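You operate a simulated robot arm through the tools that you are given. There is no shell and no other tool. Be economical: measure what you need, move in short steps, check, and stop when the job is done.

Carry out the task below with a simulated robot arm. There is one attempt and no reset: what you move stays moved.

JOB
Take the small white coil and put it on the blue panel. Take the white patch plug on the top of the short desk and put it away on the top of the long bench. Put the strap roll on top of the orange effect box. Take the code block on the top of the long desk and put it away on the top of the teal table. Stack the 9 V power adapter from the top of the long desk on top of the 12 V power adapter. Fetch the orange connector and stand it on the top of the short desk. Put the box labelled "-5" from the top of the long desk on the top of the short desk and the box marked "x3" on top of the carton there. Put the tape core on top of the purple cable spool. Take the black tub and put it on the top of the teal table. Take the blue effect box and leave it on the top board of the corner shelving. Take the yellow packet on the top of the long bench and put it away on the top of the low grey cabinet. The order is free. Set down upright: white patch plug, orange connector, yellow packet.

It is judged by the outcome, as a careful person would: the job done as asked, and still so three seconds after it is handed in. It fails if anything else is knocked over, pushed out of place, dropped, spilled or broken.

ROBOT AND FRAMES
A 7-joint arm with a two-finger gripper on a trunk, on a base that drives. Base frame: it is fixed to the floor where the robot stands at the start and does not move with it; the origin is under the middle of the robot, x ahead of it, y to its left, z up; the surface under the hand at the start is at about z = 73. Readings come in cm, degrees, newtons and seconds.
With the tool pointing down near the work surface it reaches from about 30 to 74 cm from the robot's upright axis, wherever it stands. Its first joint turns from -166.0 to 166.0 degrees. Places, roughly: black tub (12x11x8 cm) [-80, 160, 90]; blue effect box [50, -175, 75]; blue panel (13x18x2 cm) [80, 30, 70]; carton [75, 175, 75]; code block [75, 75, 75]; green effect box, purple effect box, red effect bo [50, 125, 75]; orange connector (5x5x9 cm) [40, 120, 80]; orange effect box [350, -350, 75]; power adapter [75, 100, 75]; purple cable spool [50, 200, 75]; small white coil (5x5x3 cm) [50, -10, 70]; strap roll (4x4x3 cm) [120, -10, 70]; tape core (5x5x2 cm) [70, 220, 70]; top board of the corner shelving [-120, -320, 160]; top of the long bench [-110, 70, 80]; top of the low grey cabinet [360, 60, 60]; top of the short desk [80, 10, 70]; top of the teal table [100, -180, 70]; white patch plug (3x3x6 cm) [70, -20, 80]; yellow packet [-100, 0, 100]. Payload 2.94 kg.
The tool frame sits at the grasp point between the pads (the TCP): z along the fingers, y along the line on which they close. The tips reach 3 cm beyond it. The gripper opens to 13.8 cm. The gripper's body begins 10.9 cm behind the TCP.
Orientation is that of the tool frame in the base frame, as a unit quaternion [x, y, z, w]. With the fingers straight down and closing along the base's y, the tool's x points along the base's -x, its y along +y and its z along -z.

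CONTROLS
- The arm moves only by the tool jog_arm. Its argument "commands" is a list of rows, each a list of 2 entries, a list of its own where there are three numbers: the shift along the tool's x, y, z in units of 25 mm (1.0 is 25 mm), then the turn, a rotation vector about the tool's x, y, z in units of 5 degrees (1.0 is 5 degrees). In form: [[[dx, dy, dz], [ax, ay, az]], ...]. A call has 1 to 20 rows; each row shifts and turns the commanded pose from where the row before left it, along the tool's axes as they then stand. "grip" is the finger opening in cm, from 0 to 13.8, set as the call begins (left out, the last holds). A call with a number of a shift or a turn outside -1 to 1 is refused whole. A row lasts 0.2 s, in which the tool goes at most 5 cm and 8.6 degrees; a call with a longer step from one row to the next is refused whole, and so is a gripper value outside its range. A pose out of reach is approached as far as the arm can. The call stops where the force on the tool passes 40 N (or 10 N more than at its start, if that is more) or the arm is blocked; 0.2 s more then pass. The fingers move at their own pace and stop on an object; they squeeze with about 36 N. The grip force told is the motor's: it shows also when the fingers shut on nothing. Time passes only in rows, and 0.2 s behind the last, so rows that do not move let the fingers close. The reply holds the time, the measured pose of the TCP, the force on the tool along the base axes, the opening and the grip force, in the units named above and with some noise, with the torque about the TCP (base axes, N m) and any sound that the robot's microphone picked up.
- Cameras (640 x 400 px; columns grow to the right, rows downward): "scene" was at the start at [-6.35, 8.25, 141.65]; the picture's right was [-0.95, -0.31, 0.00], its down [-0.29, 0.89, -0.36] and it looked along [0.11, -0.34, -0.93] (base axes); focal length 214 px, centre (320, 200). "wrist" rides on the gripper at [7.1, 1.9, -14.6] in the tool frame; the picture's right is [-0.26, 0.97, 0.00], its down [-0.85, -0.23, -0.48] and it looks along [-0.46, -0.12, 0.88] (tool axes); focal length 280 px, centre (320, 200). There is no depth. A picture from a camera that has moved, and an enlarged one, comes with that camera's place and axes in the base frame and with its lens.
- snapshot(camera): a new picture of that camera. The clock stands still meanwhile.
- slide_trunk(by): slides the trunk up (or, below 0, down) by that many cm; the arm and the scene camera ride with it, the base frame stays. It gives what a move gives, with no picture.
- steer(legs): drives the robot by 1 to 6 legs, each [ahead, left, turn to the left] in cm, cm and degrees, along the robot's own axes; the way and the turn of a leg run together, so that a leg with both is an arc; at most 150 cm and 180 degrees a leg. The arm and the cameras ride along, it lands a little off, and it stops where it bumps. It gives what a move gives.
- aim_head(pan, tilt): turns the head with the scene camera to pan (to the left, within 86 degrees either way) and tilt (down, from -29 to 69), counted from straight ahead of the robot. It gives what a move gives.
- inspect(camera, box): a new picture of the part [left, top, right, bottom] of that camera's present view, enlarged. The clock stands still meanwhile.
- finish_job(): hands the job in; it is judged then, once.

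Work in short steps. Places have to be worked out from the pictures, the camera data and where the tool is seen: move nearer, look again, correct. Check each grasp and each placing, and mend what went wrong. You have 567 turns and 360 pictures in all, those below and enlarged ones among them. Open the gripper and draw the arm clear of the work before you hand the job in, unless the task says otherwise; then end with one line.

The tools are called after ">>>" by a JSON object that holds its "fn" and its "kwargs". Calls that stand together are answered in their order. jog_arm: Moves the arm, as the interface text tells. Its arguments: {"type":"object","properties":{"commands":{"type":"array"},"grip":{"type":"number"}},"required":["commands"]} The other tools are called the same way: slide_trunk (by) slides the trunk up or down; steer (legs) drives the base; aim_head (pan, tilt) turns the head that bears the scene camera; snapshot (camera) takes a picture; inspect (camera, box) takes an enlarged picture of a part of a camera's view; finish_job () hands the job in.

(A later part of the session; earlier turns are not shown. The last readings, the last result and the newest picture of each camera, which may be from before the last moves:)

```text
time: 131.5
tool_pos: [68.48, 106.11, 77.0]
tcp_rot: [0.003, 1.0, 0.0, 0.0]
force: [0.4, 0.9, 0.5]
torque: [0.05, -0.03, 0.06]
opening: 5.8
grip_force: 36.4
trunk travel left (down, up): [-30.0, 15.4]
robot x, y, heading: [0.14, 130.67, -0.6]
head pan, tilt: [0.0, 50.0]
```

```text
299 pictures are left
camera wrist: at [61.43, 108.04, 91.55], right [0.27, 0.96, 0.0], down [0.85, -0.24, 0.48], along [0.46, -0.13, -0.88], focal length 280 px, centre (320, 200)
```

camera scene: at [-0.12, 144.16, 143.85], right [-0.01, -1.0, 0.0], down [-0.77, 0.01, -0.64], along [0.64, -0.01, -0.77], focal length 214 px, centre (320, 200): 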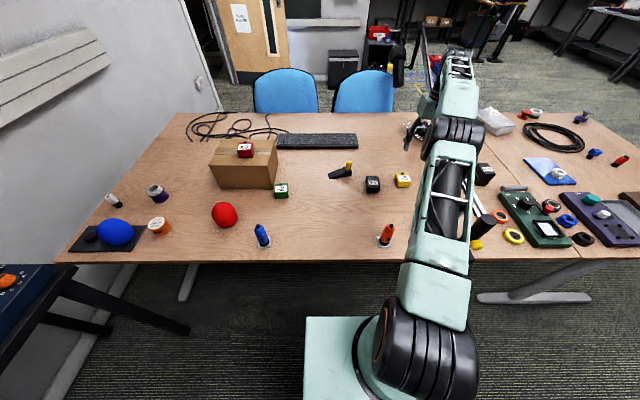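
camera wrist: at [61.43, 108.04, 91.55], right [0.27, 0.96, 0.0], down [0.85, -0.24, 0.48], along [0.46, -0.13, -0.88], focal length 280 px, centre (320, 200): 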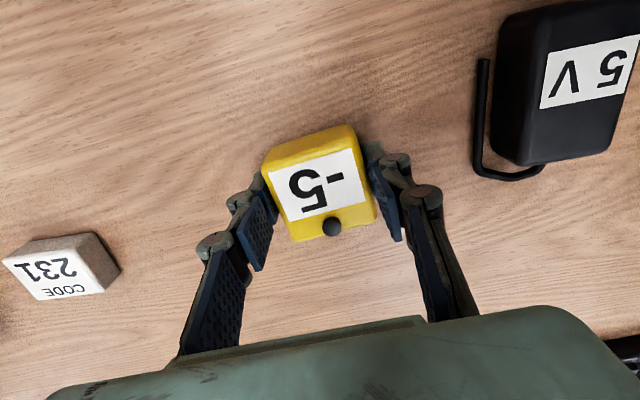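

−5 held. Reverse path up and back, then drive right to the short desk.

>>> {"fn": "jog_arm", "kwargs": {"commands": [[[0, 0, -1], [0, 0, 0]], [[0, 0, -1], [0, 0, 0]], [[0, 0, -1], [0, 0, 0]], [[0, 0, -1], [0, 0, 0]], [[0, 0, -1], [0, 0, 0]], [[0, 0, -1], [0, 0, 0]], [[0, 0, -1], [0, 0, 0]], [[0.571, 0.9, -0.9], [0, 0, 0]], [[0.571, 0.9, -0.9], [0, 0, 0]], [[0.571, 0.9, -0.9], [0, 0, 0]], [[0.571, 0.9, -0.9], [0, 0, 0]], [[0.571, 0.9, -0.9], [0, 0, 0]], [[0.571, 0.9, -0.9], [0, 0, 0]], [[0.571, 0.9, -0.9], [0, 0, 0]], [[0.571, 0.9, -0.9], [0, 0, 0]], [[0.571, 0.9, -0.9], [0, 0, 0]], [[0.571, 0.9, -0.4], [0, 0, 0]]]}}

>>> {"fn": "steer", "kwargs": {"legs": [[0, -107, 0.4]]}}

>>> {"fn": "inspect", "kwargs": {"camera": "scene", "box": [250, 120, 470, 260]}}

>>> {"fn": "snapshot", "kwargs": {"camera": "wrist"}}

```text
time: 135.1
tool_pos: [54.27, 128.86, 115.88]
tcp_rot: [0.004, 1.0, 0.0, 0.001]
force: [-0.8, -0.3, -1.9]
torque: [0.01, -0.01, 0.03]
opening: 5.76
grip_force: 35.9
trunk travel left (down, up): [-30.0, 15.4]
robot x, y, heading: [-0.06, 130.65, -0.6]
head pan, tilt: [0.0, 50.0]
```

```text
time: 144.6
tool_pos: [53.5, 24.63, 115.71]
tcp_rot: [0.002, 1.0, 0.0, 0.0]
force: [0.0, -0.7, -2.2]
torque: [0.01, 0.0, -0.05]
opening: 5.7
grip_force: 36.1
trunk travel left (down, up): [-30.0, 15.4]
robot x, y, heading: [-0.47, 26.38, -0.1]
head pan, tilt: [0.0, 50.0]
```

```text
2.86 times, centred on (360, 190) of scene
camera zoom: at [-0.94, 39.95, 143.84], right [-0.01, -1.0, 0.0], down [-0.77, 0.0, -0.64], along [0.64, 0.0, -0.77], focal length 613 px, centre (206, 229)
```

zoom: 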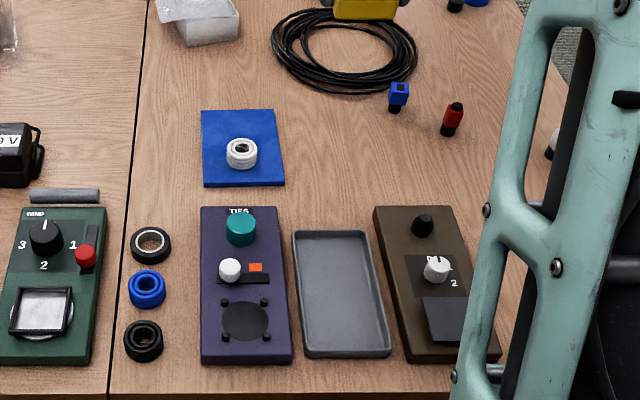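

```text
297 pictures are left
camera wrist: at [46.45, 26.55, 130.35], right [0.27, 0.96, 0.0], down [0.85, -0.23, 0.48], along [0.46, -0.13, -0.88], focal length 280 px, centre (320, 200)
```

wrist: 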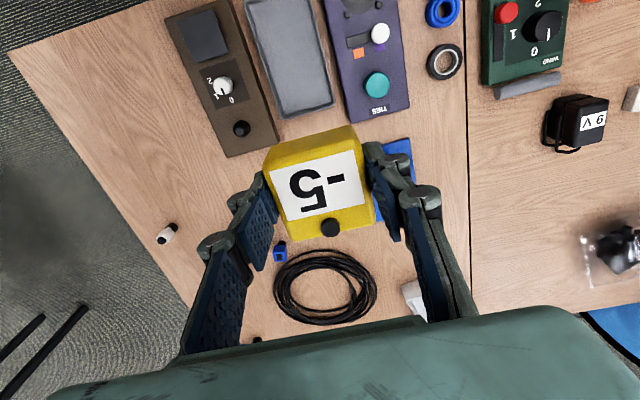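

Free area at (69,15). Carry there and lower near the surface.

>>> {"fn": "jog_arm", "kwargs": {"commands": [[[-0.6, -0.4, 0.8], [0, 0, 0]], [[-0.6, -0.4, 0.8], [0, 0, 0]], [[-0.6, -0.4, 0.8], [0, 0, 0]], [[-0.6, -0.4, 0.8], [0, 0, 0]], [[-0.6, -0.4, 0.8], [0, 0, 0]], [[-0.6, -0.4, 0.9], [0, 0, 0]], [[-0.6, -0.4, 0.9], [0, 0, 0]], [[-0.6, -0.4, 0.9], [0, 0, 0]], [[-0.6, -0.4, 0.9], [0, 0, 0]], [[-0.6, -0.24, 0.9], [0, 0, 0]], [[-0.2, 0, 1], [0, 0, 0]], [[0, 0, 1], [0, 0, 0]], [[0, 0, 1], [0, 0, 0]], [[0, 0, 1], [0, 0, 0]], [[0, 0, 1], [0, 0, 0]], [[0, 0, 0.7], [0, 0, 0]], [[0, 0, 0.3], [0, 0, 0]], [[0, 0, 0], [0, 0, 0]]]}}

>>> {"fn": "snapshot", "kwargs": {"camera": "wrist"}}

```text
time: 148.4
tool_pos: [69.08, 14.88, 79.24]
tcp_rot: [0.003, 1.0, 0.0, 0.0]
force: [-0.2, -0.5, -1.8]
torque: [0.0, 0.01, -0.02]
opening: 5.72
grip_force: 36.3
trunk travel left (down, up): [-30.0, 15.4]
robot x, y, heading: [-0.88, 26.06, -0.3]
head pan, tilt: [0.0, 50.0]
```

```text
296 pictures are left
camera wrist: at [61.9, 16.8, 93.95], right [0.27, 0.96, 0.0], down [0.85, -0.23, 0.48], along [0.46, -0.13, -0.88], focal length 280 px, centre (320, 200)
```

wrist: 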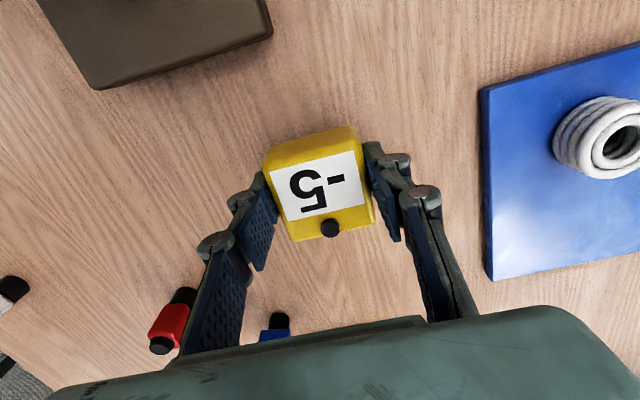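

>>> {"fn": "jog_arm", "kwargs": {"commands": [[[0, 0, 0.5], [0, 0, 0]], [[0, 0, 0.3], [0, 0, 0]], [[0, 0, 0.1], [0, 0, 0]], [[0, 0, 0], [0, 0, 0]]]}}

>>> {"fn": "jog_arm", "kwargs": {"commands": [[[0, 0, 0.1], [0, 0, 0]], [[0, 0, 0], [0, 0, 0]]]}}

```text
time: 149.4
tool_pos: [69.01, 14.9, 77.2]
tcp_rot: [0.002, 1.0, 0.0, 0.0]
force: [-0.2, 0.3, -2.3]
torque: [0.03, 0.01, 0.03]
opening: 5.69
grip_force: 36.1
trunk travel left (down, up): [-30.0, 15.4]
robot x, y, heading: [-0.66, 26.52, -0.3]
head pan, tilt: [0.0, 50.0]
```

```text
time: 150.0
tool_pos: [69.01, 14.91, 76.88]
tcp_rot: [0.003, 1.0, 0.0, 0.0]
force: [0.2, -0.1, -1.4]
torque: [-0.02, 0.01, 0.09]
opening: 5.7
grip_force: 35.7
trunk travel left (down, up): [-30.0, 15.4]
robot x, y, heading: [-0.77, 26.52, -0.5]
head pan, tilt: [0.0, 50.0]
```

>>> {"fn": "jog_arm", "kwargs": {"commands": [[[0, 0, 0.08], [0, 0, 0]], [[0, 0, 0], [0, 0, 0]]]}}

>>> {"fn": "jog_arm", "kwargs": {"commands": [[[0, 0, 0], [0, 0, 0]], [[0, 0, 0], [0, 0, 0]], [[0, 0, 0], [0, 0, 0]], [[0, 0, -0.3], [0, 0, 0]], [[0, 0, -1], [0, 0, 0]], [[0, 0, -1], [0, 0, 0]], [[0, 0, -1], [0, 0, 0]], [[0, 0, -1], [0, 0, 0]], [[0, 0, -1], [0, 0, 0]], [[0.5, 0, -1], [0, 0, 0]], [[0.5, 0, -1], [0, 0, 0]], [[0.5, 0, -1], [0, 0, 0]], [[0.5, 0, -1], [0, 0, 0]], [[0.7, 0, -1], [0, 0, 0]], [[0.7, 0, -1], [0, 0, 0]], [[0.7, 0, -1], [0, 0, 0]], [[0.7, 0, -1], [0, 0, 0]], [[0.7, 0, -1], [0, 0, 0]], [[0.7, 0, -1], [0, 0, 0]], [[0.7, 0, -1], [0, 0, 0]]], "grip": 9}}

>>> {"fn": "inspect", "kwargs": {"camera": "scene", "box": [250, 120, 470, 260]}}

```text
time: 150.6
tool_pos: [69.01, 14.98, 76.95]
tcp_rot: [0.002, 1.0, 0.0, 0.001]
force: [-0.5, 0.0, 5.0]
torque: [-0.01, 0.19, -0.02]
opening: 5.71
grip_force: 36.3
trunk travel left (down, up): [-30.0, 15.4]
robot x, y, heading: [-0.51, 26.33, -0.3]
head pan, tilt: [0.0, 50.0]
```

```text
time: 154.8
tool_pos: [51.58, 15.28, 117.57]
tcp_rot: [0.002, 1.0, 0.0, -0.001]
force: [0.6, 0.4, -0.9]
torque: [-0.02, 0.02, -0.01]
opening: 9.0
grip_force: 0.1
trunk travel left (down, up): [-30.0, 15.4]
robot x, y, heading: [-0.41, 26.79, -0.5]
head pan, tilt: [0.0, 50.0]
```

```text
2.86 times, centred on (360, 190) of scene
camera zoom: at [-0.99, 39.96, 143.84], right [-0.01, -1.0, 0.0], down [-0.77, 0.0, -0.64], along [0.64, 0.0, -0.77], focal length 613 px, centre (206, 229)
```

zoom: 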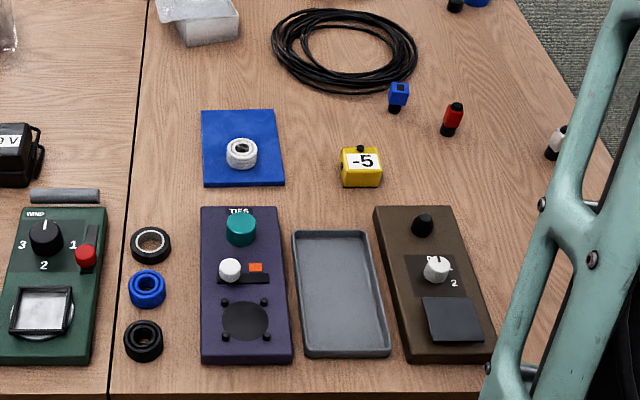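

−5 placed. Now back for the orange connector.

>>> {"fn": "steer", "kwargs": {"legs": [[0, 92, 0.4]]}}

>>> {"fn": "snapshot", "kwargs": {"camera": "wrist"}}

>>> {"fn": "inspect", "kwargs": {"camera": "scene", "box": [280, 150, 440, 270]}}

```text
time: 163.1
tool_pos: [51.86, 106.88, 117.51]
tcp_rot: [0.0, 1.0, -0.001, 0.0]
force: [0.3, -0.1, -0.3]
torque: [0.0, -0.02, 0.02]
opening: 8.98
grip_force: 0.0
trunk travel left (down, up): [-30.0, 15.4]
robot x, y, heading: [-0.39, 117.86, -0.2]
head pan, tilt: [0.0, 50.0]
```

```text
294 pictures are left
camera wrist: at [44.84, 108.79, 132.08], right [0.26, 0.97, 0.0], down [0.85, -0.23, 0.48], along [0.46, -0.12, -0.88], focal length 280 px, centre (320, 200)
```

wrist: 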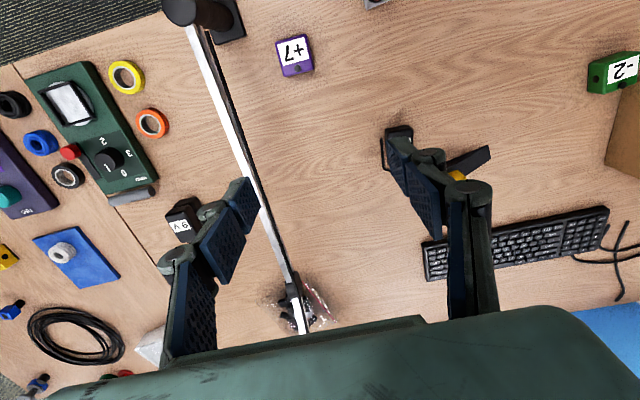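

```text
3.33 times, centred on (360, 210) of scene
camera zoom: at [-0.81, 131.36, 143.84], right [0.0, -1.0, 0.0], down [-0.77, 0.0, -0.64], along [0.64, 0.0, -0.77], focal length 715 px, centre (187, 167)
```

zoom: 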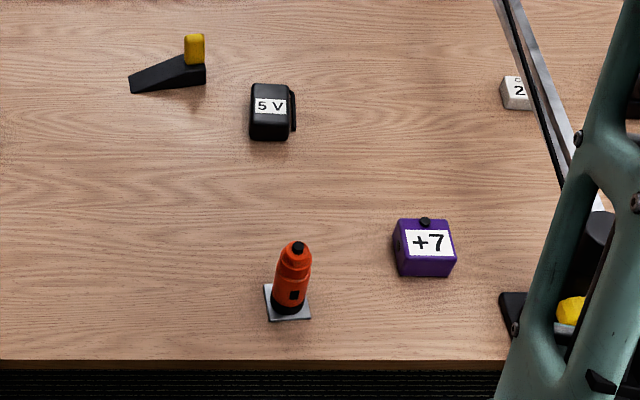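

Connector at (38.6,120.2). Hover and check.

>>> {"fn": "jog_arm", "kwargs": {"commands": [[[0.665, 0.665, 0], [0, 0, 0]], [[0.665, 0.665, 0], [0, 0, 0]], [[0.665, 0.665, 0.5], [0, 0, 0]], [[0.665, 0.665, 1], [0, 0, 0]], [[0.665, 0.665, 1], [0, 0, 0]], [[0.665, 0.665, 1], [0, 0, 0]], [[0.665, 0.665, 1], [0, 0, 0]], [[0.665, 0.665, 1], [0, 0, 0]], [[0, 0, 1], [0, 0, 0]]], "grip": 9}}

>>> {"fn": "snapshot", "kwargs": {"camera": "wrist"}}

>>> {"fn": "inspect", "kwargs": {"camera": "scene", "box": [300, 190, 420, 270]}}

```text
time: 165.1
tool_pos: [38.52, 120.23, 101.2]
tcp_rot: [-0.001, 1.0, 0.001, 0.0]
force: [-0.6, 0.7, -0.9]
torque: [0.03, 0.0, 0.01]
opening: 8.98
grip_force: 0.0
trunk travel left (down, up): [-30.0, 15.4]
robot x, y, heading: [-0.85, 117.71, -0.1]
head pan, tilt: [0.0, 50.0]
```

```text
292 pictures are left
camera wrist: at [31.46, 122.14, 115.83], right [0.26, 0.97, 0.0], down [0.85, -0.23, 0.48], along [0.46, -0.12, -0.88], focal length 280 px, centre (320, 200)
```

wrist: 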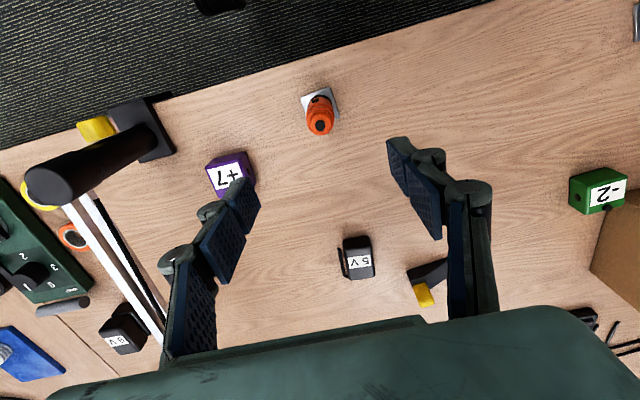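

```text
5.00 times, centred on (360, 230) of scene
camera zoom: at [-0.8, 131.36, 143.84], right [0.0, -1.0, 0.0], down [-0.77, 0.0, -0.64], along [0.64, 0.0, -0.77], focal length 1072 px, centre (120, 50)
```

zoom: 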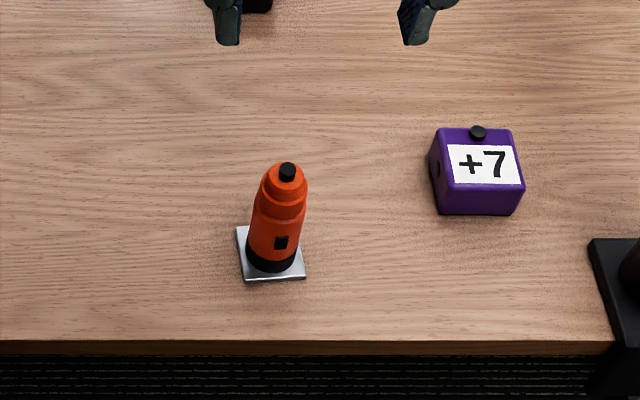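

Descend to z≈79 and grip the body.

>>> {"fn": "jog_arm", "kwargs": {"commands": [[[-0.1, 0.02, 1], [0, 0, 0]], [[0, 0, 1], [0, 0, 0]], [[0, 0, 1], [0, 0, 0]], [[0, 0, 1], [0, 0, 0]], [[0, 0, 1], [0, 0, 0]], [[0, 0, 1], [0, 0, 0]], [[0, 0, 1], [0, 0, 0]], [[0, 0, 1], [0, 0, 0]], [[0, 0, 0.88], [0, 0, 0]], [[0, 0, 0], [0, 0, 0]]]}}

>>> {"fn": "jog_arm", "kwargs": {"commands": [[[0, 0, 0], [0, 0, 0]], [[0, 0, 0], [0, 0, 0]], [[0, 0, 0], [0, 0, 0]], [[0, 0, 0], [0, 0, 0]]], "grip": 2}}

>>> {"fn": "inspect", "kwargs": {"camera": "scene", "box": [300, 190, 420, 270]}}

```text
time: 167.3
tool_pos: [38.96, 120.31, 78.88]
tcp_rot: [0.0, 1.0, 0.0, 0.0]
force: [-1.1, 0.7, 0.7]
torque: [0.03, 0.01, 0.02]
opening: 9.0
grip_force: 0.1
trunk travel left (down, up): [-30.0, 15.4]
robot x, y, heading: [-0.24, 117.88, 0.2]
head pan, tilt: [0.0, 50.0]
```

```text
time: 168.3
tool_pos: [38.96, 120.3, 78.9]
tcp_rot: [-0.001, 1.0, 0.0, 0.0]
force: [0.3, -0.5, -0.4]
torque: [0.01, 0.01, 0.03]
opening: 3.48
grip_force: 36.0
trunk travel left (down, up): [-30.0, 15.4]
robot x, y, heading: [-0.54, 117.66, 0.2]
head pan, tilt: [0.0, 50.0]
```

```text
5.00 times, centred on (360, 230) of scene
camera zoom: at [-0.81, 131.35, 143.84], right [0.0, -1.0, 0.0], down [-0.77, 0.0, -0.64], along [0.64, 0.0, -0.77], focal length 1072 px, centre (120, 50)
```

zoom: 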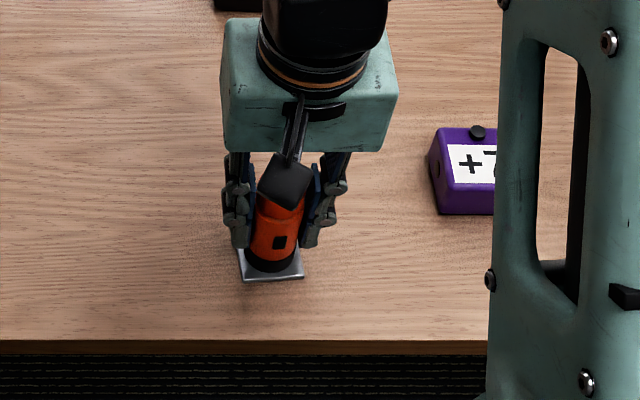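

Grip 3.5 cm. Lift and check whether the plate comes along.

>>> {"fn": "jog_arm", "kwargs": {"commands": [[[0, 0, -1], [0, 0, 0]], [[0, 0, -1], [0, 0, 0]], [[0, 0, -1], [0, 0, 0]], [[0, 0, -1], [0, 0, 0]], [[-0.2, 0, -1], [0, 0, 0]], [[-0.3, 0, -1], [0, 0, 0]], [[-0.3, 0, -1], [0, 0, 0]], [[-0.3, 0, -1], [0, 0, 0]], [[-0.3, 0, -1], [0, 0, 0]], [[-0.3, 0, -1], [0, 0, 0]], [[-0.3, 0, -1], [0, 0, 0]], [[-0.3, 0, -1], [0, 0, 0]], [[-0.3, 0, -1], [0, 0, 0]], [[-0.3, 0, -1], [0, 0, 0]], [[-0.3, 0, -1], [0, 0, 0]], [[-0.3, 0, -1], [0, 0, 0]]]}}

>>> {"fn": "snapshot", "kwargs": {"camera": "scene"}}

```text
time: 171.7
tool_pos: [47.76, 120.27, 119.04]
tcp_rot: [-0.001, 1.0, 0.0, -0.001]
force: [0.2, -1.1, -1.2]
torque: [0.03, 0.02, 0.02]
opening: 3.48
grip_force: 36.0
trunk travel left (down, up): [-30.0, 15.4]
robot x, y, heading: [-0.44, 118.27, -0.2]
head pan, tilt: [0.0, 50.0]
```

```text
289 pictures are left
camera scene: at [-0.78, 131.36, 143.84], right [0.0, -1.0, 0.0], down [-0.77, 0.0, -0.64], along [0.64, 0.0, -0.77], focal length 214 px, centre (320, 200)
```

scene: 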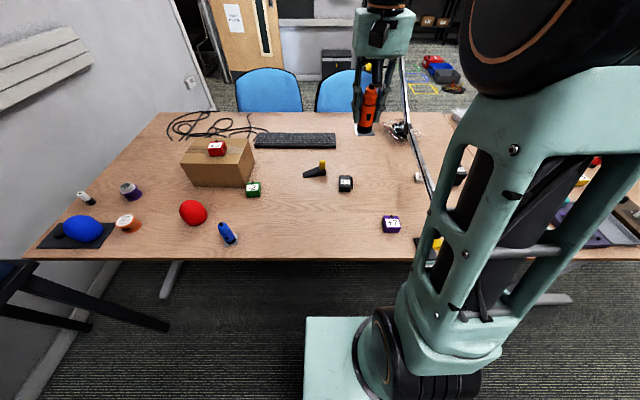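

The whole connector is held. Drive right to the short desk's free right side.

>>> {"fn": "steer", "kwargs": {"legs": [[0, -122, 0.2]]}}

>>> {"fn": "inspect", "kwargs": {"camera": "scene", "box": [270, 120, 470, 270]}}

>>> {"fn": "snapshot", "kwargs": {"camera": "wrist"}}

```text
time: 182.8
tool_pos: [47.07, -3.55, 119.02]
tcp_rot: [0.005, 1.0, 0.0, 0.0]
force: [0.3, -0.3, -2.6]
torque: [0.02, 0.01, -0.01]
opening: 3.47
grip_force: 36.1
trunk travel left (down, up): [-30.0, 15.4]
robot x, y, heading: [-1.17, -5.02, -0.7]
head pan, tilt: [0.0, 50.0]
```

```text
2.67 times, centred on (370, 195) of scene
camera zoom: at [-1.32, 8.2, 143.84], right [-0.01, -1.0, 0.0], down [-0.77, 0.01, -0.64], along [0.64, -0.01, -0.77], focal length 572 px, centre (187, 213)
```

zoom: 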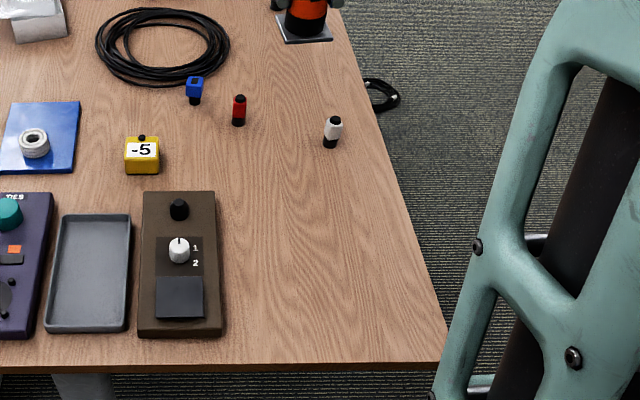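

```text
287 pictures are left
camera wrist: at [40.07, -1.59, 133.63], right [0.27, 0.96, 0.0], down [0.85, -0.24, 0.48], along [0.46, -0.13, -0.88], focal length 280 px, centre (320, 200)
```

wrist: 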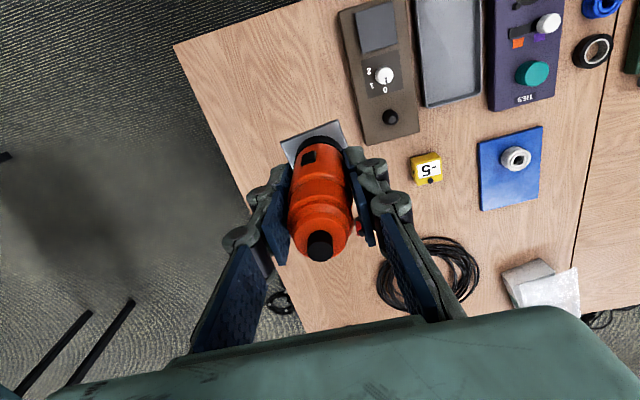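

Lower the connector at (53,-11).

>>> {"fn": "jog_arm", "kwargs": {"commands": [[[-0.157, -0.199, 0.987], [0, 0, 0]], [[-0.157, -0.199, 0.987], [0, 0, 0]], [[-0.157, -0.199, 0.987], [0, 0, 0]], [[-0.157, -0.199, 0.987], [0, 0, 0]], [[-0.157, -0.199, 0.987], [0, 0, 0]], [[-0.157, -0.199, 0.987], [0, 0, 0]], [[-0.157, -0.199, 0.987], [0, 0, 0]], [[-0.157, -0.199, 0.987], [0, 0, 0]], [[-0.157, -0.199, 0.987], [0, 0, 0]], [[-0.157, -0.199, 0.987], [0, 0, 0]], [[-0.157, -0.199, 0.987], [0, 0, 0]], [[-0.157, -0.199, 0.987], [0, 0, 0]], [[-0.157, -0.199, 0.987], [0, 0, 0]], [[-0.157, -0.199, 0.987], [0, 0, 0]], [[-0.157, -0.199, 0.987], [0, 0, 0]], [[0, 0, 0.8], [0, 0, 0]], [[0, 0, 0.2], [0, 0, 0]], [[0, 0, 0], [0, 0, 0]]]}}

>>> {"fn": "jog_arm", "kwargs": {"commands": [[[0, 0, 0.12], [0, 0, 0]], [[0, 0, 0], [0, 0, 0]]]}}

```text
time: 186.6
tool_pos: [52.91, -11.18, 79.52]
tcp_rot: [0.005, 1.0, 0.001, 0.0]
force: [0.8, -0.2, -1.2]
torque: [0.01, 0.0, -0.01]
opening: 3.45
grip_force: 35.9
trunk travel left (down, up): [-30.0, 15.4]
robot x, y, heading: [-0.98, -4.98, -0.9]
head pan, tilt: [0.0, 50.0]
```

```text
time: 187.2
tool_pos: [52.85, -11.24, 79.22]
tcp_rot: [0.005, 1.0, 0.0, 0.0]
force: [-0.5, -0.7, -1.6]
torque: [0.01, 0.03, 0.02]
opening: 3.44
grip_force: 35.7
trunk travel left (down, up): [-30.0, 15.4]
robot x, y, heading: [-1.11, -5.48, -0.3]
head pan, tilt: [0.0, 50.0]
```

>>> {"fn": "jog_arm", "kwargs": {"commands": [[[0, 0, 0.1], [0, 0, 0]], [[0, 0, 0], [0, 0, 0]]]}}

>>> {"fn": "jog_arm", "kwargs": {"commands": [[[0, 0, 0.08], [0, 0, 0]], [[0, 0, 0], [0, 0, 0]]]}}

```text
time: 187.8
tool_pos: [52.91, -11.28, 78.89]
tcp_rot: [0.005, 1.0, 0.0, 0.0]
force: [0.0, -0.4, -1.1]
torque: [-0.02, 0.01, 0.01]
opening: 3.49
grip_force: 35.9
trunk travel left (down, up): [-30.0, 15.4]
robot x, y, heading: [-1.36, -5.32, -0.6]
head pan, tilt: [0.0, 50.0]
```

```text
time: 188.4
tool_pos: [52.9, -11.15, 78.95]
tcp_rot: [0.005, 1.0, 0.0, 0.002]
force: [-3.2, 0.0, 17.6]
torque: [0.04, 0.56, -0.06]
opening: 3.46
grip_force: 36.1
trunk travel left (down, up): [-30.0, 15.4]
robot x, y, heading: [-0.95, -5.42, -0.6]
head pan, tilt: [0.0, 50.0]
```

Touching. Unload, release, rise straight up.

>>> {"fn": "jog_arm", "kwargs": {"commands": [[[0, 0, -0.08], [0, 0, 0]], [[0, 0, 0], [0, 0, 0]]]}}

>>> {"fn": "jog_arm", "kwargs": {"commands": [[[0, 0, 0], [0, 0, 0]], [[0, 0, 0], [0, 0, 0]], [[0, 0, 0], [0, 0, 0]], [[0, 0, -0.5], [0, 0, 0]], [[0, 0, -1], [0, 0, 0]], [[0, 0, -1], [0, 0, 0]], [[0, 0, -1], [0, 0, 0]], [[0, 0, -1], [0, 0, 0]], [[0, 0, -1], [0, 0, 0]], [[0, 0, -1], [0, 0, 0]], [[0, 0, -1], [0, 0, 0]]], "grip": 8}}

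>>> {"fn": "inspect", "kwargs": {"camera": "scene", "box": [270, 120, 470, 270]}}

>>> {"fn": "snapshot", "kwargs": {"camera": "wrist"}}

```text
time: 189.0
tool_pos: [52.95, -11.14, 78.97]
tcp_rot: [0.005, 1.0, 0.0, 0.002]
force: [0.2, -0.4, 6.8]
torque: [0.02, -0.12, -0.05]
opening: 3.47
grip_force: 35.8
trunk travel left (down, up): [-30.0, 15.4]
robot x, y, heading: [-1.17, -5.46, -0.9]
head pan, tilt: [0.0, 50.0]
```

```text
time: 191.4
tool_pos: [52.97, -10.92, 97.79]
tcp_rot: [0.005, 1.0, 0.0, 0.0]
force: [0.5, 0.1, 0.2]
torque: [0.01, -0.01, 0.0]
opening: 8.01
grip_force: 0.1
trunk travel left (down, up): [-30.0, 15.4]
robot x, y, heading: [-0.94, -5.25, -0.5]
head pan, tilt: [0.0, 50.0]
```

```text
2.67 times, centred on (370, 195) of scene
camera zoom: at [-1.35, 8.2, 143.84], right [-0.01, -1.0, 0.0], down [-0.77, 0.01, -0.64], along [0.64, -0.01, -0.77], focal length 572 px, centre (187, 213)
```

zoom: 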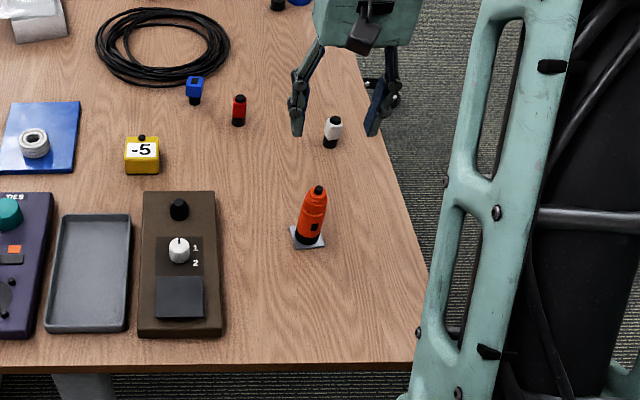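

```text
285 pictures are left
camera wrist: at [45.89, -8.98, 112.4], right [0.27, 0.96, 0.0], down [0.85, -0.24, 0.48], along [0.46, -0.13, -0.88], focal length 280 px, centre (320, 200)
```

wrist: 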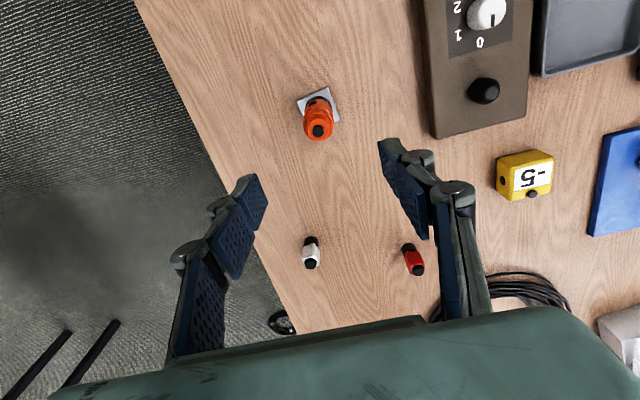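

Connector stands upright. Next the white patch plug at (73.4,-18.5): drive a bit ahead and right.

>>> {"fn": "steer", "kwargs": {"legs": [[5, -8, 0.6]]}}

>>> {"fn": "jog_arm", "kwargs": {"commands": [[[-0.8, 0, 0], [0, 0, 0]], [[-0.8, 0, 0], [0, 0, 0]], [[-0.8, 0, 0], [0, 0, 0]], [[-0.8, 0, 0], [0, 0, 0]], [[-0.8, 0, 0], [0, 0, 0]], [[-0.8, 0, 0], [0, 0, 0]], [[0, 0, 0], [0, 0, 0]]], "grip": 7}}

>>> {"fn": "snapshot", "kwargs": {"camera": "wrist"}}

>>> {"fn": "inspect", "kwargs": {"camera": "scene", "box": [270, 120, 430, 220]}}

```text
time: 192.8
tool_pos: [57.94, -18.37, 97.72]
tcp_rot: [0.0, 1.0, 0.0, 0.0]
force: [-0.1, 0.0, 0.1]
torque: [0.01, -0.01, -0.03]
opening: 8.02
grip_force: 0.1
trunk travel left (down, up): [-30.0, 15.4]
robot x, y, heading: [3.61, -13.4, -0.1]
head pan, tilt: [0.0, 50.0]
```

```text
time: 194.3
tool_pos: [69.83, -18.46, 97.79]
tcp_rot: [-0.001, 1.0, 0.0, 0.0]
force: [-0.1, 0.8, -0.1]
torque: [0.02, 0.0, 0.02]
opening: 6.99
grip_force: 0.2
trunk travel left (down, up): [-30.0, 15.4]
robot x, y, heading: [3.82, -13.43, -0.1]
head pan, tilt: [0.0, 50.0]
```

```text
284 pictures are left
camera wrist: at [62.76, -16.6, 112.37], right [0.26, 0.96, 0.0], down [0.85, -0.23, 0.48], along [0.46, -0.12, -0.88], focal length 280 px, centre (320, 200)
```

wrist: 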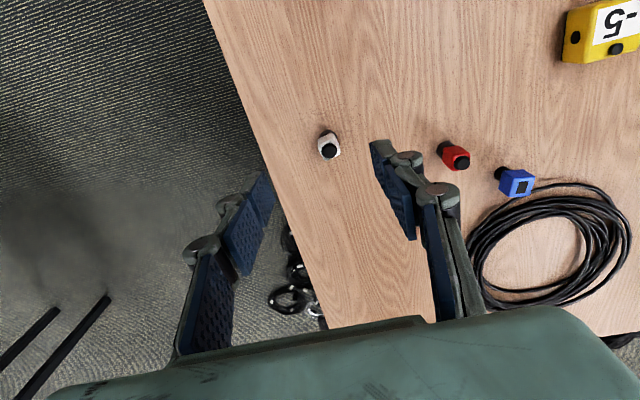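

```text
4.00 times, centred on (350, 170) of scene
camera zoom: at [3.46, 0.19, 143.84], right [0.0, -1.0, 0.0], down [-0.77, 0.0, -0.64], along [0.64, 0.0, -0.77], focal length 858 px, centre (200, 320)
```

zoom: 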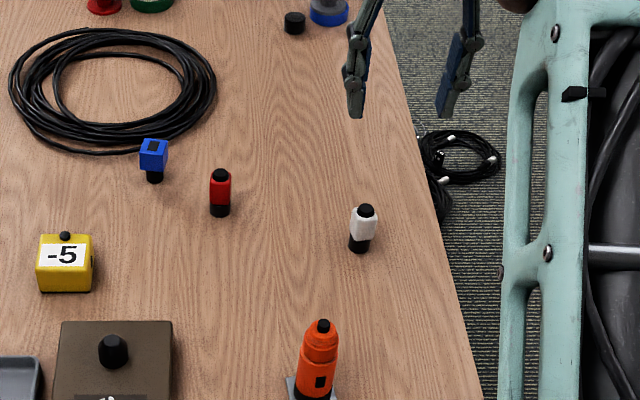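

Plug at (73.4,-18.2). Align, descend and grip.

>>> {"fn": "jog_arm", "kwargs": {"commands": [[[-0.71, 0.05, 0], [0, 0, 0]], [[-0.71, 0.05, 0], [0, 0, 0]], [[0, 0, 1], [0, 0, 0]], [[0, 0, 1], [0, 0, 0]], [[0, 0, 1], [0, 0, 0]], [[0, 0, 1], [0, 0, 0]], [[0, 0, 1], [0, 0, 0]], [[0, 0, 1], [0, 0, 0]], [[0, 0, 1], [0, 0, 0]], [[0, 0, 1], [0, 0, 0]], [[0, 0, 0.12], [0, 0, 0]], [[0, 0, 0], [0, 0, 0]]]}}

>>> {"fn": "snapshot", "kwargs": {"camera": "wrist"}}

```text
time: 196.9
tool_pos: [73.52, -18.19, 77.36]
tcp_rot: [0.001, 1.0, 0.0, 0.0]
force: [-0.5, -0.3, -0.2]
torque: [0.02, -0.01, -0.03]
opening: 7.0
grip_force: 0.0
trunk travel left (down, up): [-30.0, 15.4]
robot x, y, heading: [3.74, -13.61, -0.3]
head pan, tilt: [0.0, 50.0]
```

```text
282 pictures are left
camera wrist: at [66.44, -16.3, 92.01], right [0.26, 0.96, 0.0], down [0.85, -0.23, 0.48], along [0.46, -0.12, -0.88], focal length 280 px, centre (320, 200)
```

wrist: 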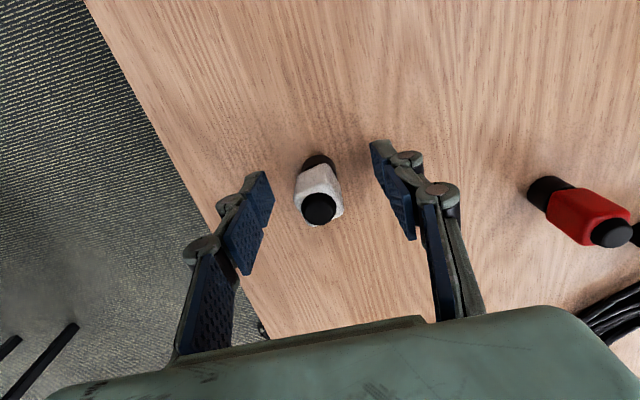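

Between the fingers. Close.

>>> {"fn": "jog_arm", "kwargs": {"commands": [[[0, 0, 0], [0, 0, 0]], [[0, 0, 0], [0, 0, 0]], [[0, 0, 0], [0, 0, 0]], [[0, 0, 0], [0, 0, 0]]], "grip": 1}}

>>> {"fn": "snapshot", "kwargs": {"camera": "wrist"}}

```text
time: 197.9
tool_pos: [73.52, -18.25, 77.46]
tcp_rot: [0.001, 1.0, 0.001, 0.001]
force: [0.1, -0.5, 0.0]
torque: [-0.02, 0.0, 0.01]
opening: 2.71
grip_force: 35.9
trunk travel left (down, up): [-30.0, 15.4]
robot x, y, heading: [3.73, -13.34, -0.1]
head pan, tilt: [0.0, 50.0]
```

```text
281 pictures are left
camera wrist: at [66.43, -16.29, 92.02], right [0.26, 0.96, 0.0], down [0.85, -0.23, 0.48], along [0.46, -0.12, -0.88], focal length 280 px, centre (320, 200)
```

wrist: 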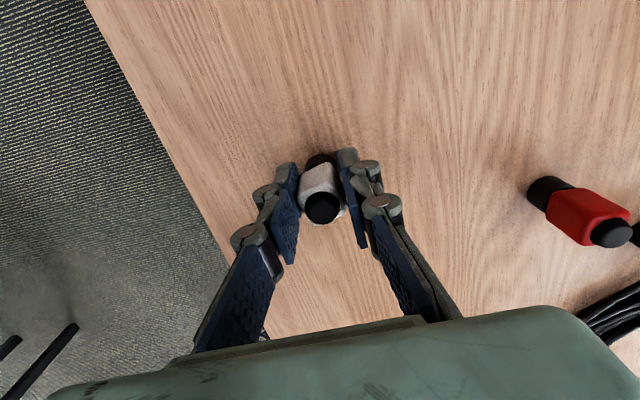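

Plug held. Lift, retract, back a little and turn round to face the long bench.

>>> {"fn": "jog_arm", "kwargs": {"commands": [[[0, 0, -1], [0, 0, 0]], [[0, 0, -1], [0, 0, 0]], [[0, 0, -1], [0, 0, 0]], [[0, 0, -1], [0, 0, 0]], [[0.6, 0, -1], [0, 0, 0]], [[0.8, 0, -1], [0, 0, 0]], [[0.8, 0, -1], [0, 0, 0]], [[0.8, 0, -1], [0, 0, 0]], [[0.8, 0, -1], [0, 0, 0]], [[0.8, 0, -1], [0, 0, 0]], [[0.8, 0, -1], [0, 0, 0]], [[0.8, 0, -1], [0, 0, 0]], [[0.8, 0, -1], [0, 0, 0]], [[0.8, 0, -1], [0, 0, 0]], [[0.8, 0, -1], [0, 0, 0]], [[0.8, 0, -1], [0, 0, 0]]]}}

>>> {"fn": "steer", "kwargs": {"legs": [[-5, 25, 0], [0, 0, 90]]}}

>>> {"fn": "aim_head", "kwargs": {"pan": 60, "tilt": 25}}

>>> {"fn": "snapshot", "kwargs": {"camera": "scene"}}

>>> {"fn": "aim_head", "kwargs": {"pan": 10, "tilt": 25}}

>>> {"fn": "snapshot", "kwargs": {"camera": "scene"}}

```text
time: 201.3
tool_pos: [50.06, -18.4, 117.69]
tcp_rot: [0.0, 1.0, 0.0, 0.0]
force: [0.1, 0.9, 1.0]
torque: [-0.01, 0.0, 0.01]
opening: 2.7
grip_force: 36.6
trunk travel left (down, up): [-30.0, 15.4]
robot x, y, heading: [3.93, -13.36, -0.0]
head pan, tilt: [0.0, 50.0]
```

```text
time: 208.0
tool_pos: [3.69, 57.97, 117.39]
tcp_rot: [-0.707, 0.707, 0.001, -0.001]
force: [-0.5, -0.1, -1.3]
torque: [-0.03, -0.03, -0.02]
opening: 2.7
grip_force: 35.8
trunk travel left (down, up): [-30.0, 15.4]
robot x, y, heading: [-1.19, 12.03, 89.7]
head pan, tilt: [0.0, 50.0]
```

```text
time: 209.3
tool_pos: [3.75, 58.01, 117.71]
tcp_rot: [0.707, -0.707, 0.0, 0.0]
force: [1.0, -0.1, -0.4]
torque: [0.0, 0.02, 0.02]
opening: 2.69
grip_force: 36.1
trunk travel left (down, up): [-30.0, 15.4]
robot x, y, heading: [-1.03, 11.8, 90.1]
head pan, tilt: [60.0, 25.0]
```

```text
280 pictures are left
camera scene: at [-22.79, 8.53, 147.59], right [0.5, 0.86, 0.0], down [0.37, -0.21, -0.91], along [-0.78, 0.45, -0.42], focal length 214 px, centre (320, 200)
```

scene: 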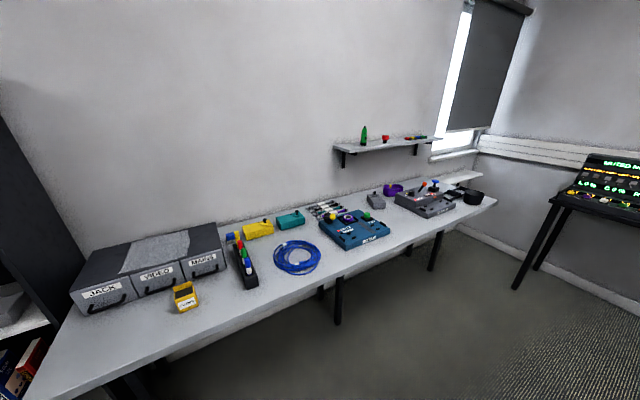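

```text
time: 210.5
tool_pos: [3.71, 58.04, 117.59]
tcp_rot: [0.707, -0.707, 0.0, 0.0]
force: [-0.2, -0.4, -1.3]
torque: [0.01, -0.02, 0.0]
opening: 2.68
grip_force: 36.3
trunk travel left (down, up): [-30.0, 15.4]
robot x, y, heading: [-1.03, 11.73, 89.7]
head pan, tilt: [10.0, 25.0]
```

```text
279 pictures are left
camera scene: at [-16.41, 12.99, 147.59], right [0.98, 0.17, 0.0], down [0.07, -0.42, -0.91], along [-0.16, 0.89, -0.42], focal length 214 px, centre (320, 200)
```

scene: 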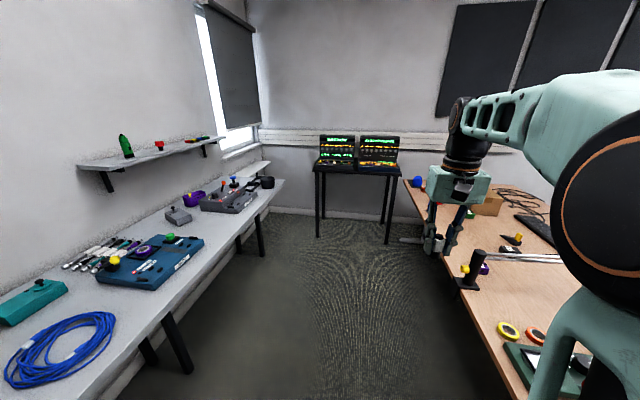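

The long bench is along x≈−79…−120; yellow packet near (−94,−5), black tub at its far end. Turn to face it.

>>> {"fn": "steer", "kwargs": {"legs": [[0, 0, 90], [18, 0, 0]]}}

>>> {"fn": "aim_head", "kwargs": {"pan": 0, "tilt": 45}}

>>> {"fn": "snapshot", "kwargs": {"camera": "scene"}}

>>> {"fn": "snapshot", "kwargs": {"camera": "wrist"}}

```text
time: 215.9
tool_pos: [-65.62, 14.24, 117.46]
tcp_rot: [1.0, 0.02, -0.001, 0.0]
force: [0.4, -0.5, -1.1]
torque: [-0.02, -0.01, 0.02]
opening: 2.71
grip_force: 36.0
trunk travel left (down, up): [-30.0, 15.4]
robot x, y, heading: [-19.03, 11.48, -177.8]
head pan, tilt: [10.0, 25.0]
```

```text
time: 216.7
tool_pos: [-65.58, 14.13, 117.38]
tcp_rot: [1.0, 0.021, 0.001, -0.001]
force: [0.4, -0.2, -0.4]
torque: [-0.04, 0.0, -0.02]
opening: 2.7
grip_force: 36.1
trunk travel left (down, up): [-30.0, 15.4]
robot x, y, heading: [-18.89, 11.55, -178.0]
head pan, tilt: [0.0, 45.0]
```

```text
278 pictures are left
camera scene: at [-18.86, -2.29, 144.54], right [-0.04, 1.0, 0.0], down [0.71, 0.03, -0.71], along [-0.71, -0.03, -0.71], focal length 214 px, centre (320, 200)
```

scene: 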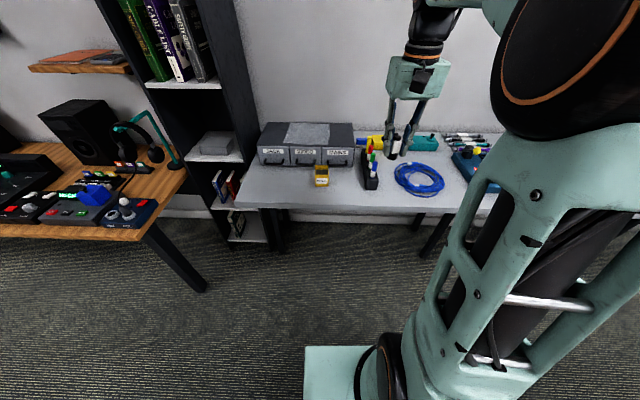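

```text
277 pictures are left
camera wrist: at [-58.37, 12.58, 132.11], right [-0.22, -0.97, 0.0], down [-0.86, 0.2, 0.48], along [-0.46, 0.11, -0.88], focal length 280 px, centre (320, 200)
```

wrist: 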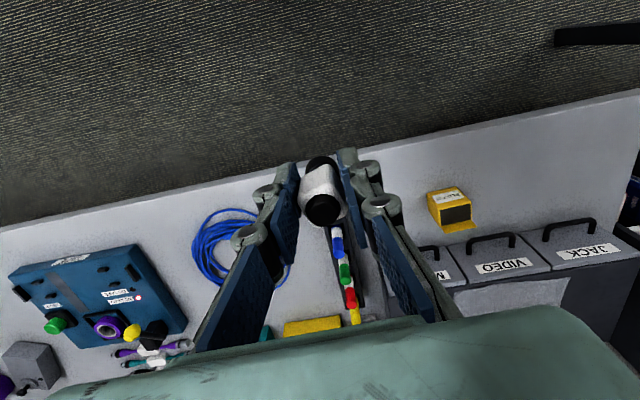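

I need the bench height; zoom in from both cameras.

>>> {"fn": "inspect", "kwargs": {"camera": "scene", "box": [240, 110, 480, 260]}}

>>> {"fn": "inspect", "kwargs": {"camera": "wrist", "box": [300, 100, 640, 320]}}

```text
2.67 times, centred on (360, 185) of scene
camera zoom: at [-18.86, -2.29, 144.54], right [-0.04, 1.0, 0.0], down [0.71, 0.03, -0.71], along [-0.71, -0.03, -0.71], focal length 572 px, centre (213, 240)
```

zoom: 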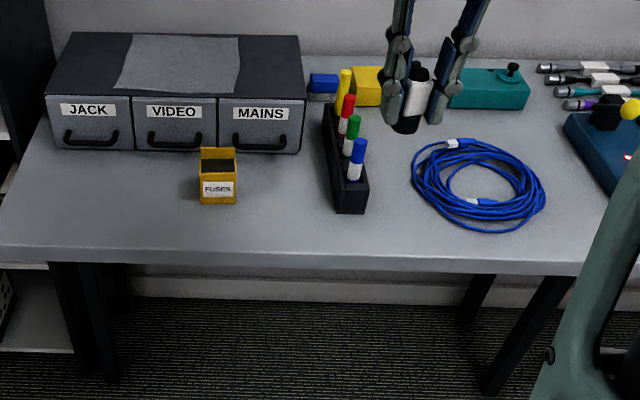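

```text
1.82 times, centred on (470, 210) of wrist
camera zoom: at [-58.37, 12.58, 132.11], right [-0.22, -0.97, 0.0], down [-0.86, 0.2, 0.48], along [-0.46, 0.11, -0.88], focal length 510 px, centre (47, 182)
```

zoom: 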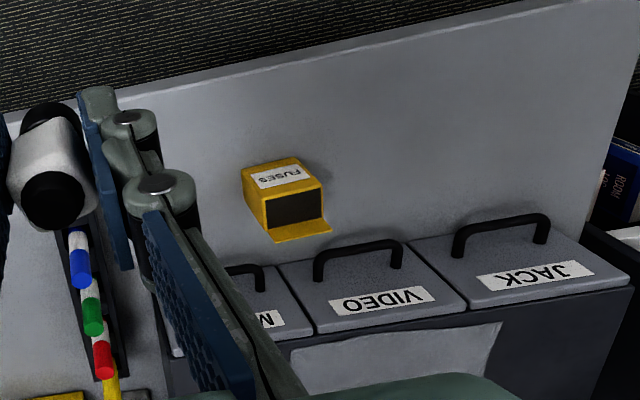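

Bench top is at z≈85; packet "FUSES" front at (−86.5,−4.4). I'll set the plug at (−81.5,6), a free spot. Approach to z≈93.

>>> {"fn": "jog_arm", "kwargs": {"commands": [[[-0.648, 0.304, 0.976], [0, 0, 0]], [[-0.648, 0.304, 0.976], [0, 0, 0]], [[-0.648, 0.304, 0.976], [0, 0, 0]], [[-0.648, 0.304, 0.976], [0, 0, 0]], [[-0.648, 0.304, 0.976], [0, 0, 0]], [[-0.648, 0.304, 0.976], [0, 0, 0]], [[-0.648, 0.304, 0.976], [0, 0, 0]], [[-0.648, 0.304, 0.976], [0, 0, 0]], [[-0.648, 0.304, 0.976], [0, 0, 0]], [[-0.648, 0.304, 0.976], [0, 0, 0]], [[0, 0, 0], [0, 0, 0]]]}}

>>> {"fn": "snapshot", "kwargs": {"camera": "wrist"}}

>>> {"fn": "inspect", "kwargs": {"camera": "scene", "box": [280, 140, 440, 240]}}

```text
time: 219.1
tool_pos: [-81.62, 5.92, 93.05]
tcp_rot: [1.0, 0.02, 0.0, 0.0]
force: [0.9, 0.3, -0.6]
torque: [0.0, -0.01, 0.04]
opening: 2.7
grip_force: 36.6
trunk travel left (down, up): [-30.0, 15.4]
robot x, y, heading: [-19.35, 11.28, -177.8]
head pan, tilt: [0.0, 45.0]
```

```text
274 pictures are left
camera wrist: at [-74.4, 4.36, 107.62], right [-0.22, -0.97, 0.0], down [-0.86, 0.2, 0.48], along [-0.46, 0.11, -0.88], focal length 280 px, centre (320, 200)
```

wrist: 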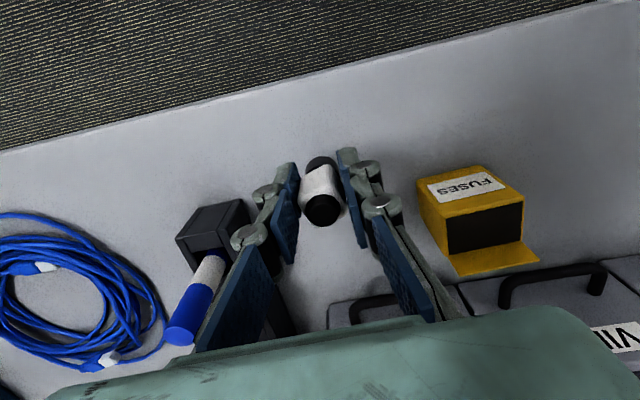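

```text
4.00 times, centred on (360, 190) of scene
camera zoom: at [-18.87, -2.29, 144.53], right [-0.04, 1.0, 0.0], down [0.71, 0.03, -0.71], along [-0.71, -0.03, -0.71], focal length 858 px, centre (160, 240)
```

zoom: 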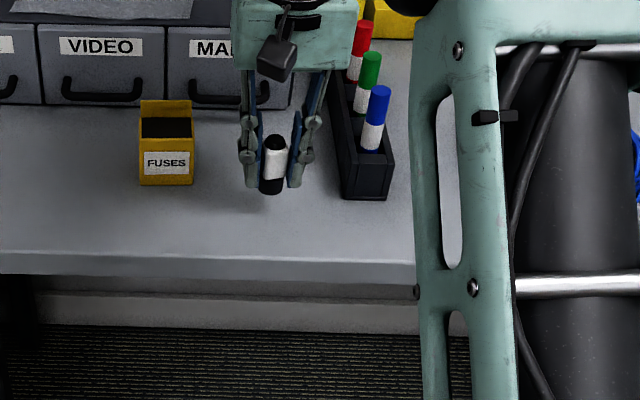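

>>> {"fn": "jog_arm", "kwargs": {"commands": [[[0, 0, 0.6], [0, 0, 0]], [[0, 0, 0.2], [0, 0, 0]], [[0, 0, 0], [0, 0, 0]]]}}

>>> {"fn": "jog_arm", "kwargs": {"commands": [[[0, 0, 0.15], [0, 0, 0]], [[0, 0, 0], [0, 0, 0]]]}}

>>> {"fn": "inspect", "kwargs": {"camera": "scene", "box": [320, 150, 400, 200]}}

```text
time: 219.9
tool_pos: [-81.47, 6.07, 91.08]
tcp_rot: [1.0, 0.021, 0.001, 0.0]
force: [0.6, -0.4, -0.9]
torque: [0.01, 0.0, 0.01]
opening: 2.69
grip_force: 35.7
trunk travel left (down, up): [-30.0, 15.4]
robot x, y, heading: [-19.43, 11.21, -177.7]
head pan, tilt: [0.0, 45.0]
```

```text
time: 220.5
tool_pos: [-81.48, 6.0, 90.6]
tcp_rot: [1.0, 0.02, 0.0, 0.001]
force: [-0.6, -0.4, -1.5]
torque: [0.0, 0.01, -0.02]
opening: 2.7
grip_force: 36.1
trunk travel left (down, up): [-30.0, 15.4]
robot x, y, heading: [-19.08, 11.04, -177.7]
head pan, tilt: [0.0, 45.0]
```

```text
8.00 times, centred on (360, 175) of scene
camera zoom: at [-18.86, -2.29, 144.53], right [-0.04, 1.0, 0.0], down [0.71, 0.03, -0.71], along [-0.71, -0.03, -0.71], focal length 1716 px, centre (0, 400)
```

zoom: 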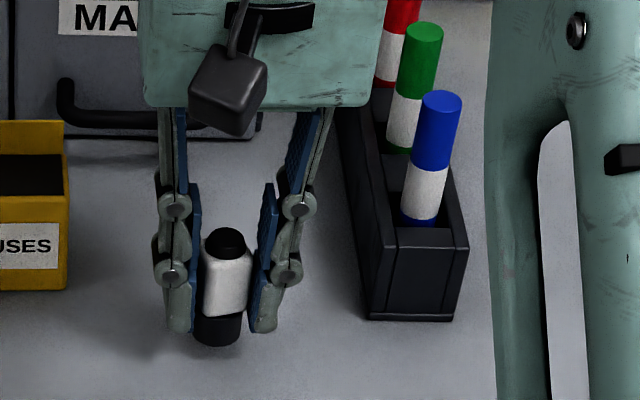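

>>> {"fn": "jog_arm", "kwargs": {"commands": [[[0, 0, 0.15], [0, 0, 0]], [[0, 0, 0], [0, 0, 0]]]}}

>>> {"fn": "jog_arm", "kwargs": {"commands": [[[0, 0, 0.15], [0, 0, 0]], [[0, 0, 0], [0, 0, 0]]]}}

>>> {"fn": "inspect", "kwargs": {"camera": "scene", "box": [320, 150, 400, 200]}}

```text
time: 221.1
tool_pos: [-81.5, 6.11, 90.3]
tcp_rot: [1.0, 0.02, 0.0, 0.0]
force: [0.2, 0.1, -1.0]
torque: [-0.01, -0.01, -0.02]
opening: 2.69
grip_force: 35.7
trunk travel left (down, up): [-30.0, 15.4]
robot x, y, heading: [-19.27, 10.9, -177.6]
head pan, tilt: [0.0, 45.0]
```

```text
time: 221.7
tool_pos: [-81.42, 5.98, 89.93]
tcp_rot: [1.0, 0.021, 0.0, 0.0]
force: [0.0, -0.6, -0.4]
torque: [0.03, 0.01, -0.01]
opening: 2.68
grip_force: 36.1
trunk travel left (down, up): [-30.0, 15.4]
robot x, y, heading: [-19.18, 11.02, -177.9]
head pan, tilt: [0.0, 45.0]
```

```text
8.00 times, centred on (360, 175) of scene
camera zoom: at [-18.86, -2.29, 144.53], right [-0.04, 1.0, 0.0], down [0.71, 0.03, -0.71], along [-0.71, -0.03, -0.71], focal length 1716 px, centre (0, 400)
```

zoom: 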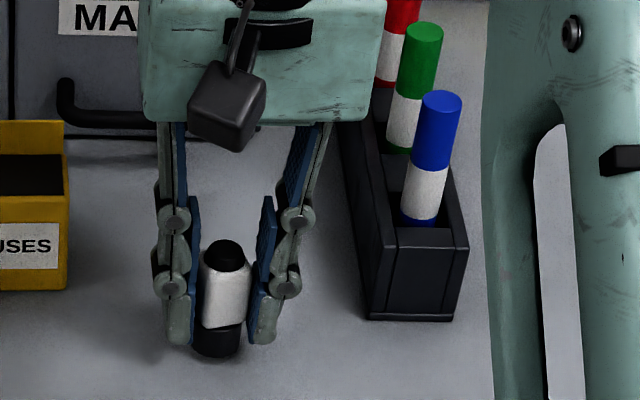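

>>> {"fn": "jog_arm", "kwargs": {"commands": [[[0, 0, 0.15], [0, 0, 0]], [[0, 0, 0], [0, 0, 0]]]}}

>>> {"fn": "jog_arm", "kwargs": {"commands": [[[0, 0, 0.12], [0, 0, 0]], [[0, 0, 0], [0, 0, 0]]]}}

```text
time: 222.3
tool_pos: [-81.44, 6.1, 89.5]
tcp_rot: [1.0, 0.02, 0.0, 0.0]
force: [-0.3, -0.8, 0.0]
torque: [0.0, -0.01, 0.0]
opening: 2.69
grip_force: 36.1
trunk travel left (down, up): [-30.0, 15.4]
robot x, y, heading: [-19.02, 11.07, -178.0]
head pan, tilt: [0.0, 45.0]
```

```text
time: 222.9
tool_pos: [-81.48, 5.99, 89.35]
tcp_rot: [1.0, 0.02, -0.001, 0.0]
force: [0.9, 0.1, 6.2]
torque: [-0.02, -0.03, 0.0]
opening: 2.71
grip_force: 35.9
trunk travel left (down, up): [-30.0, 15.4]
robot x, y, heading: [-19.54, 10.89, -177.6]
head pan, tilt: [0.0, 45.0]
```

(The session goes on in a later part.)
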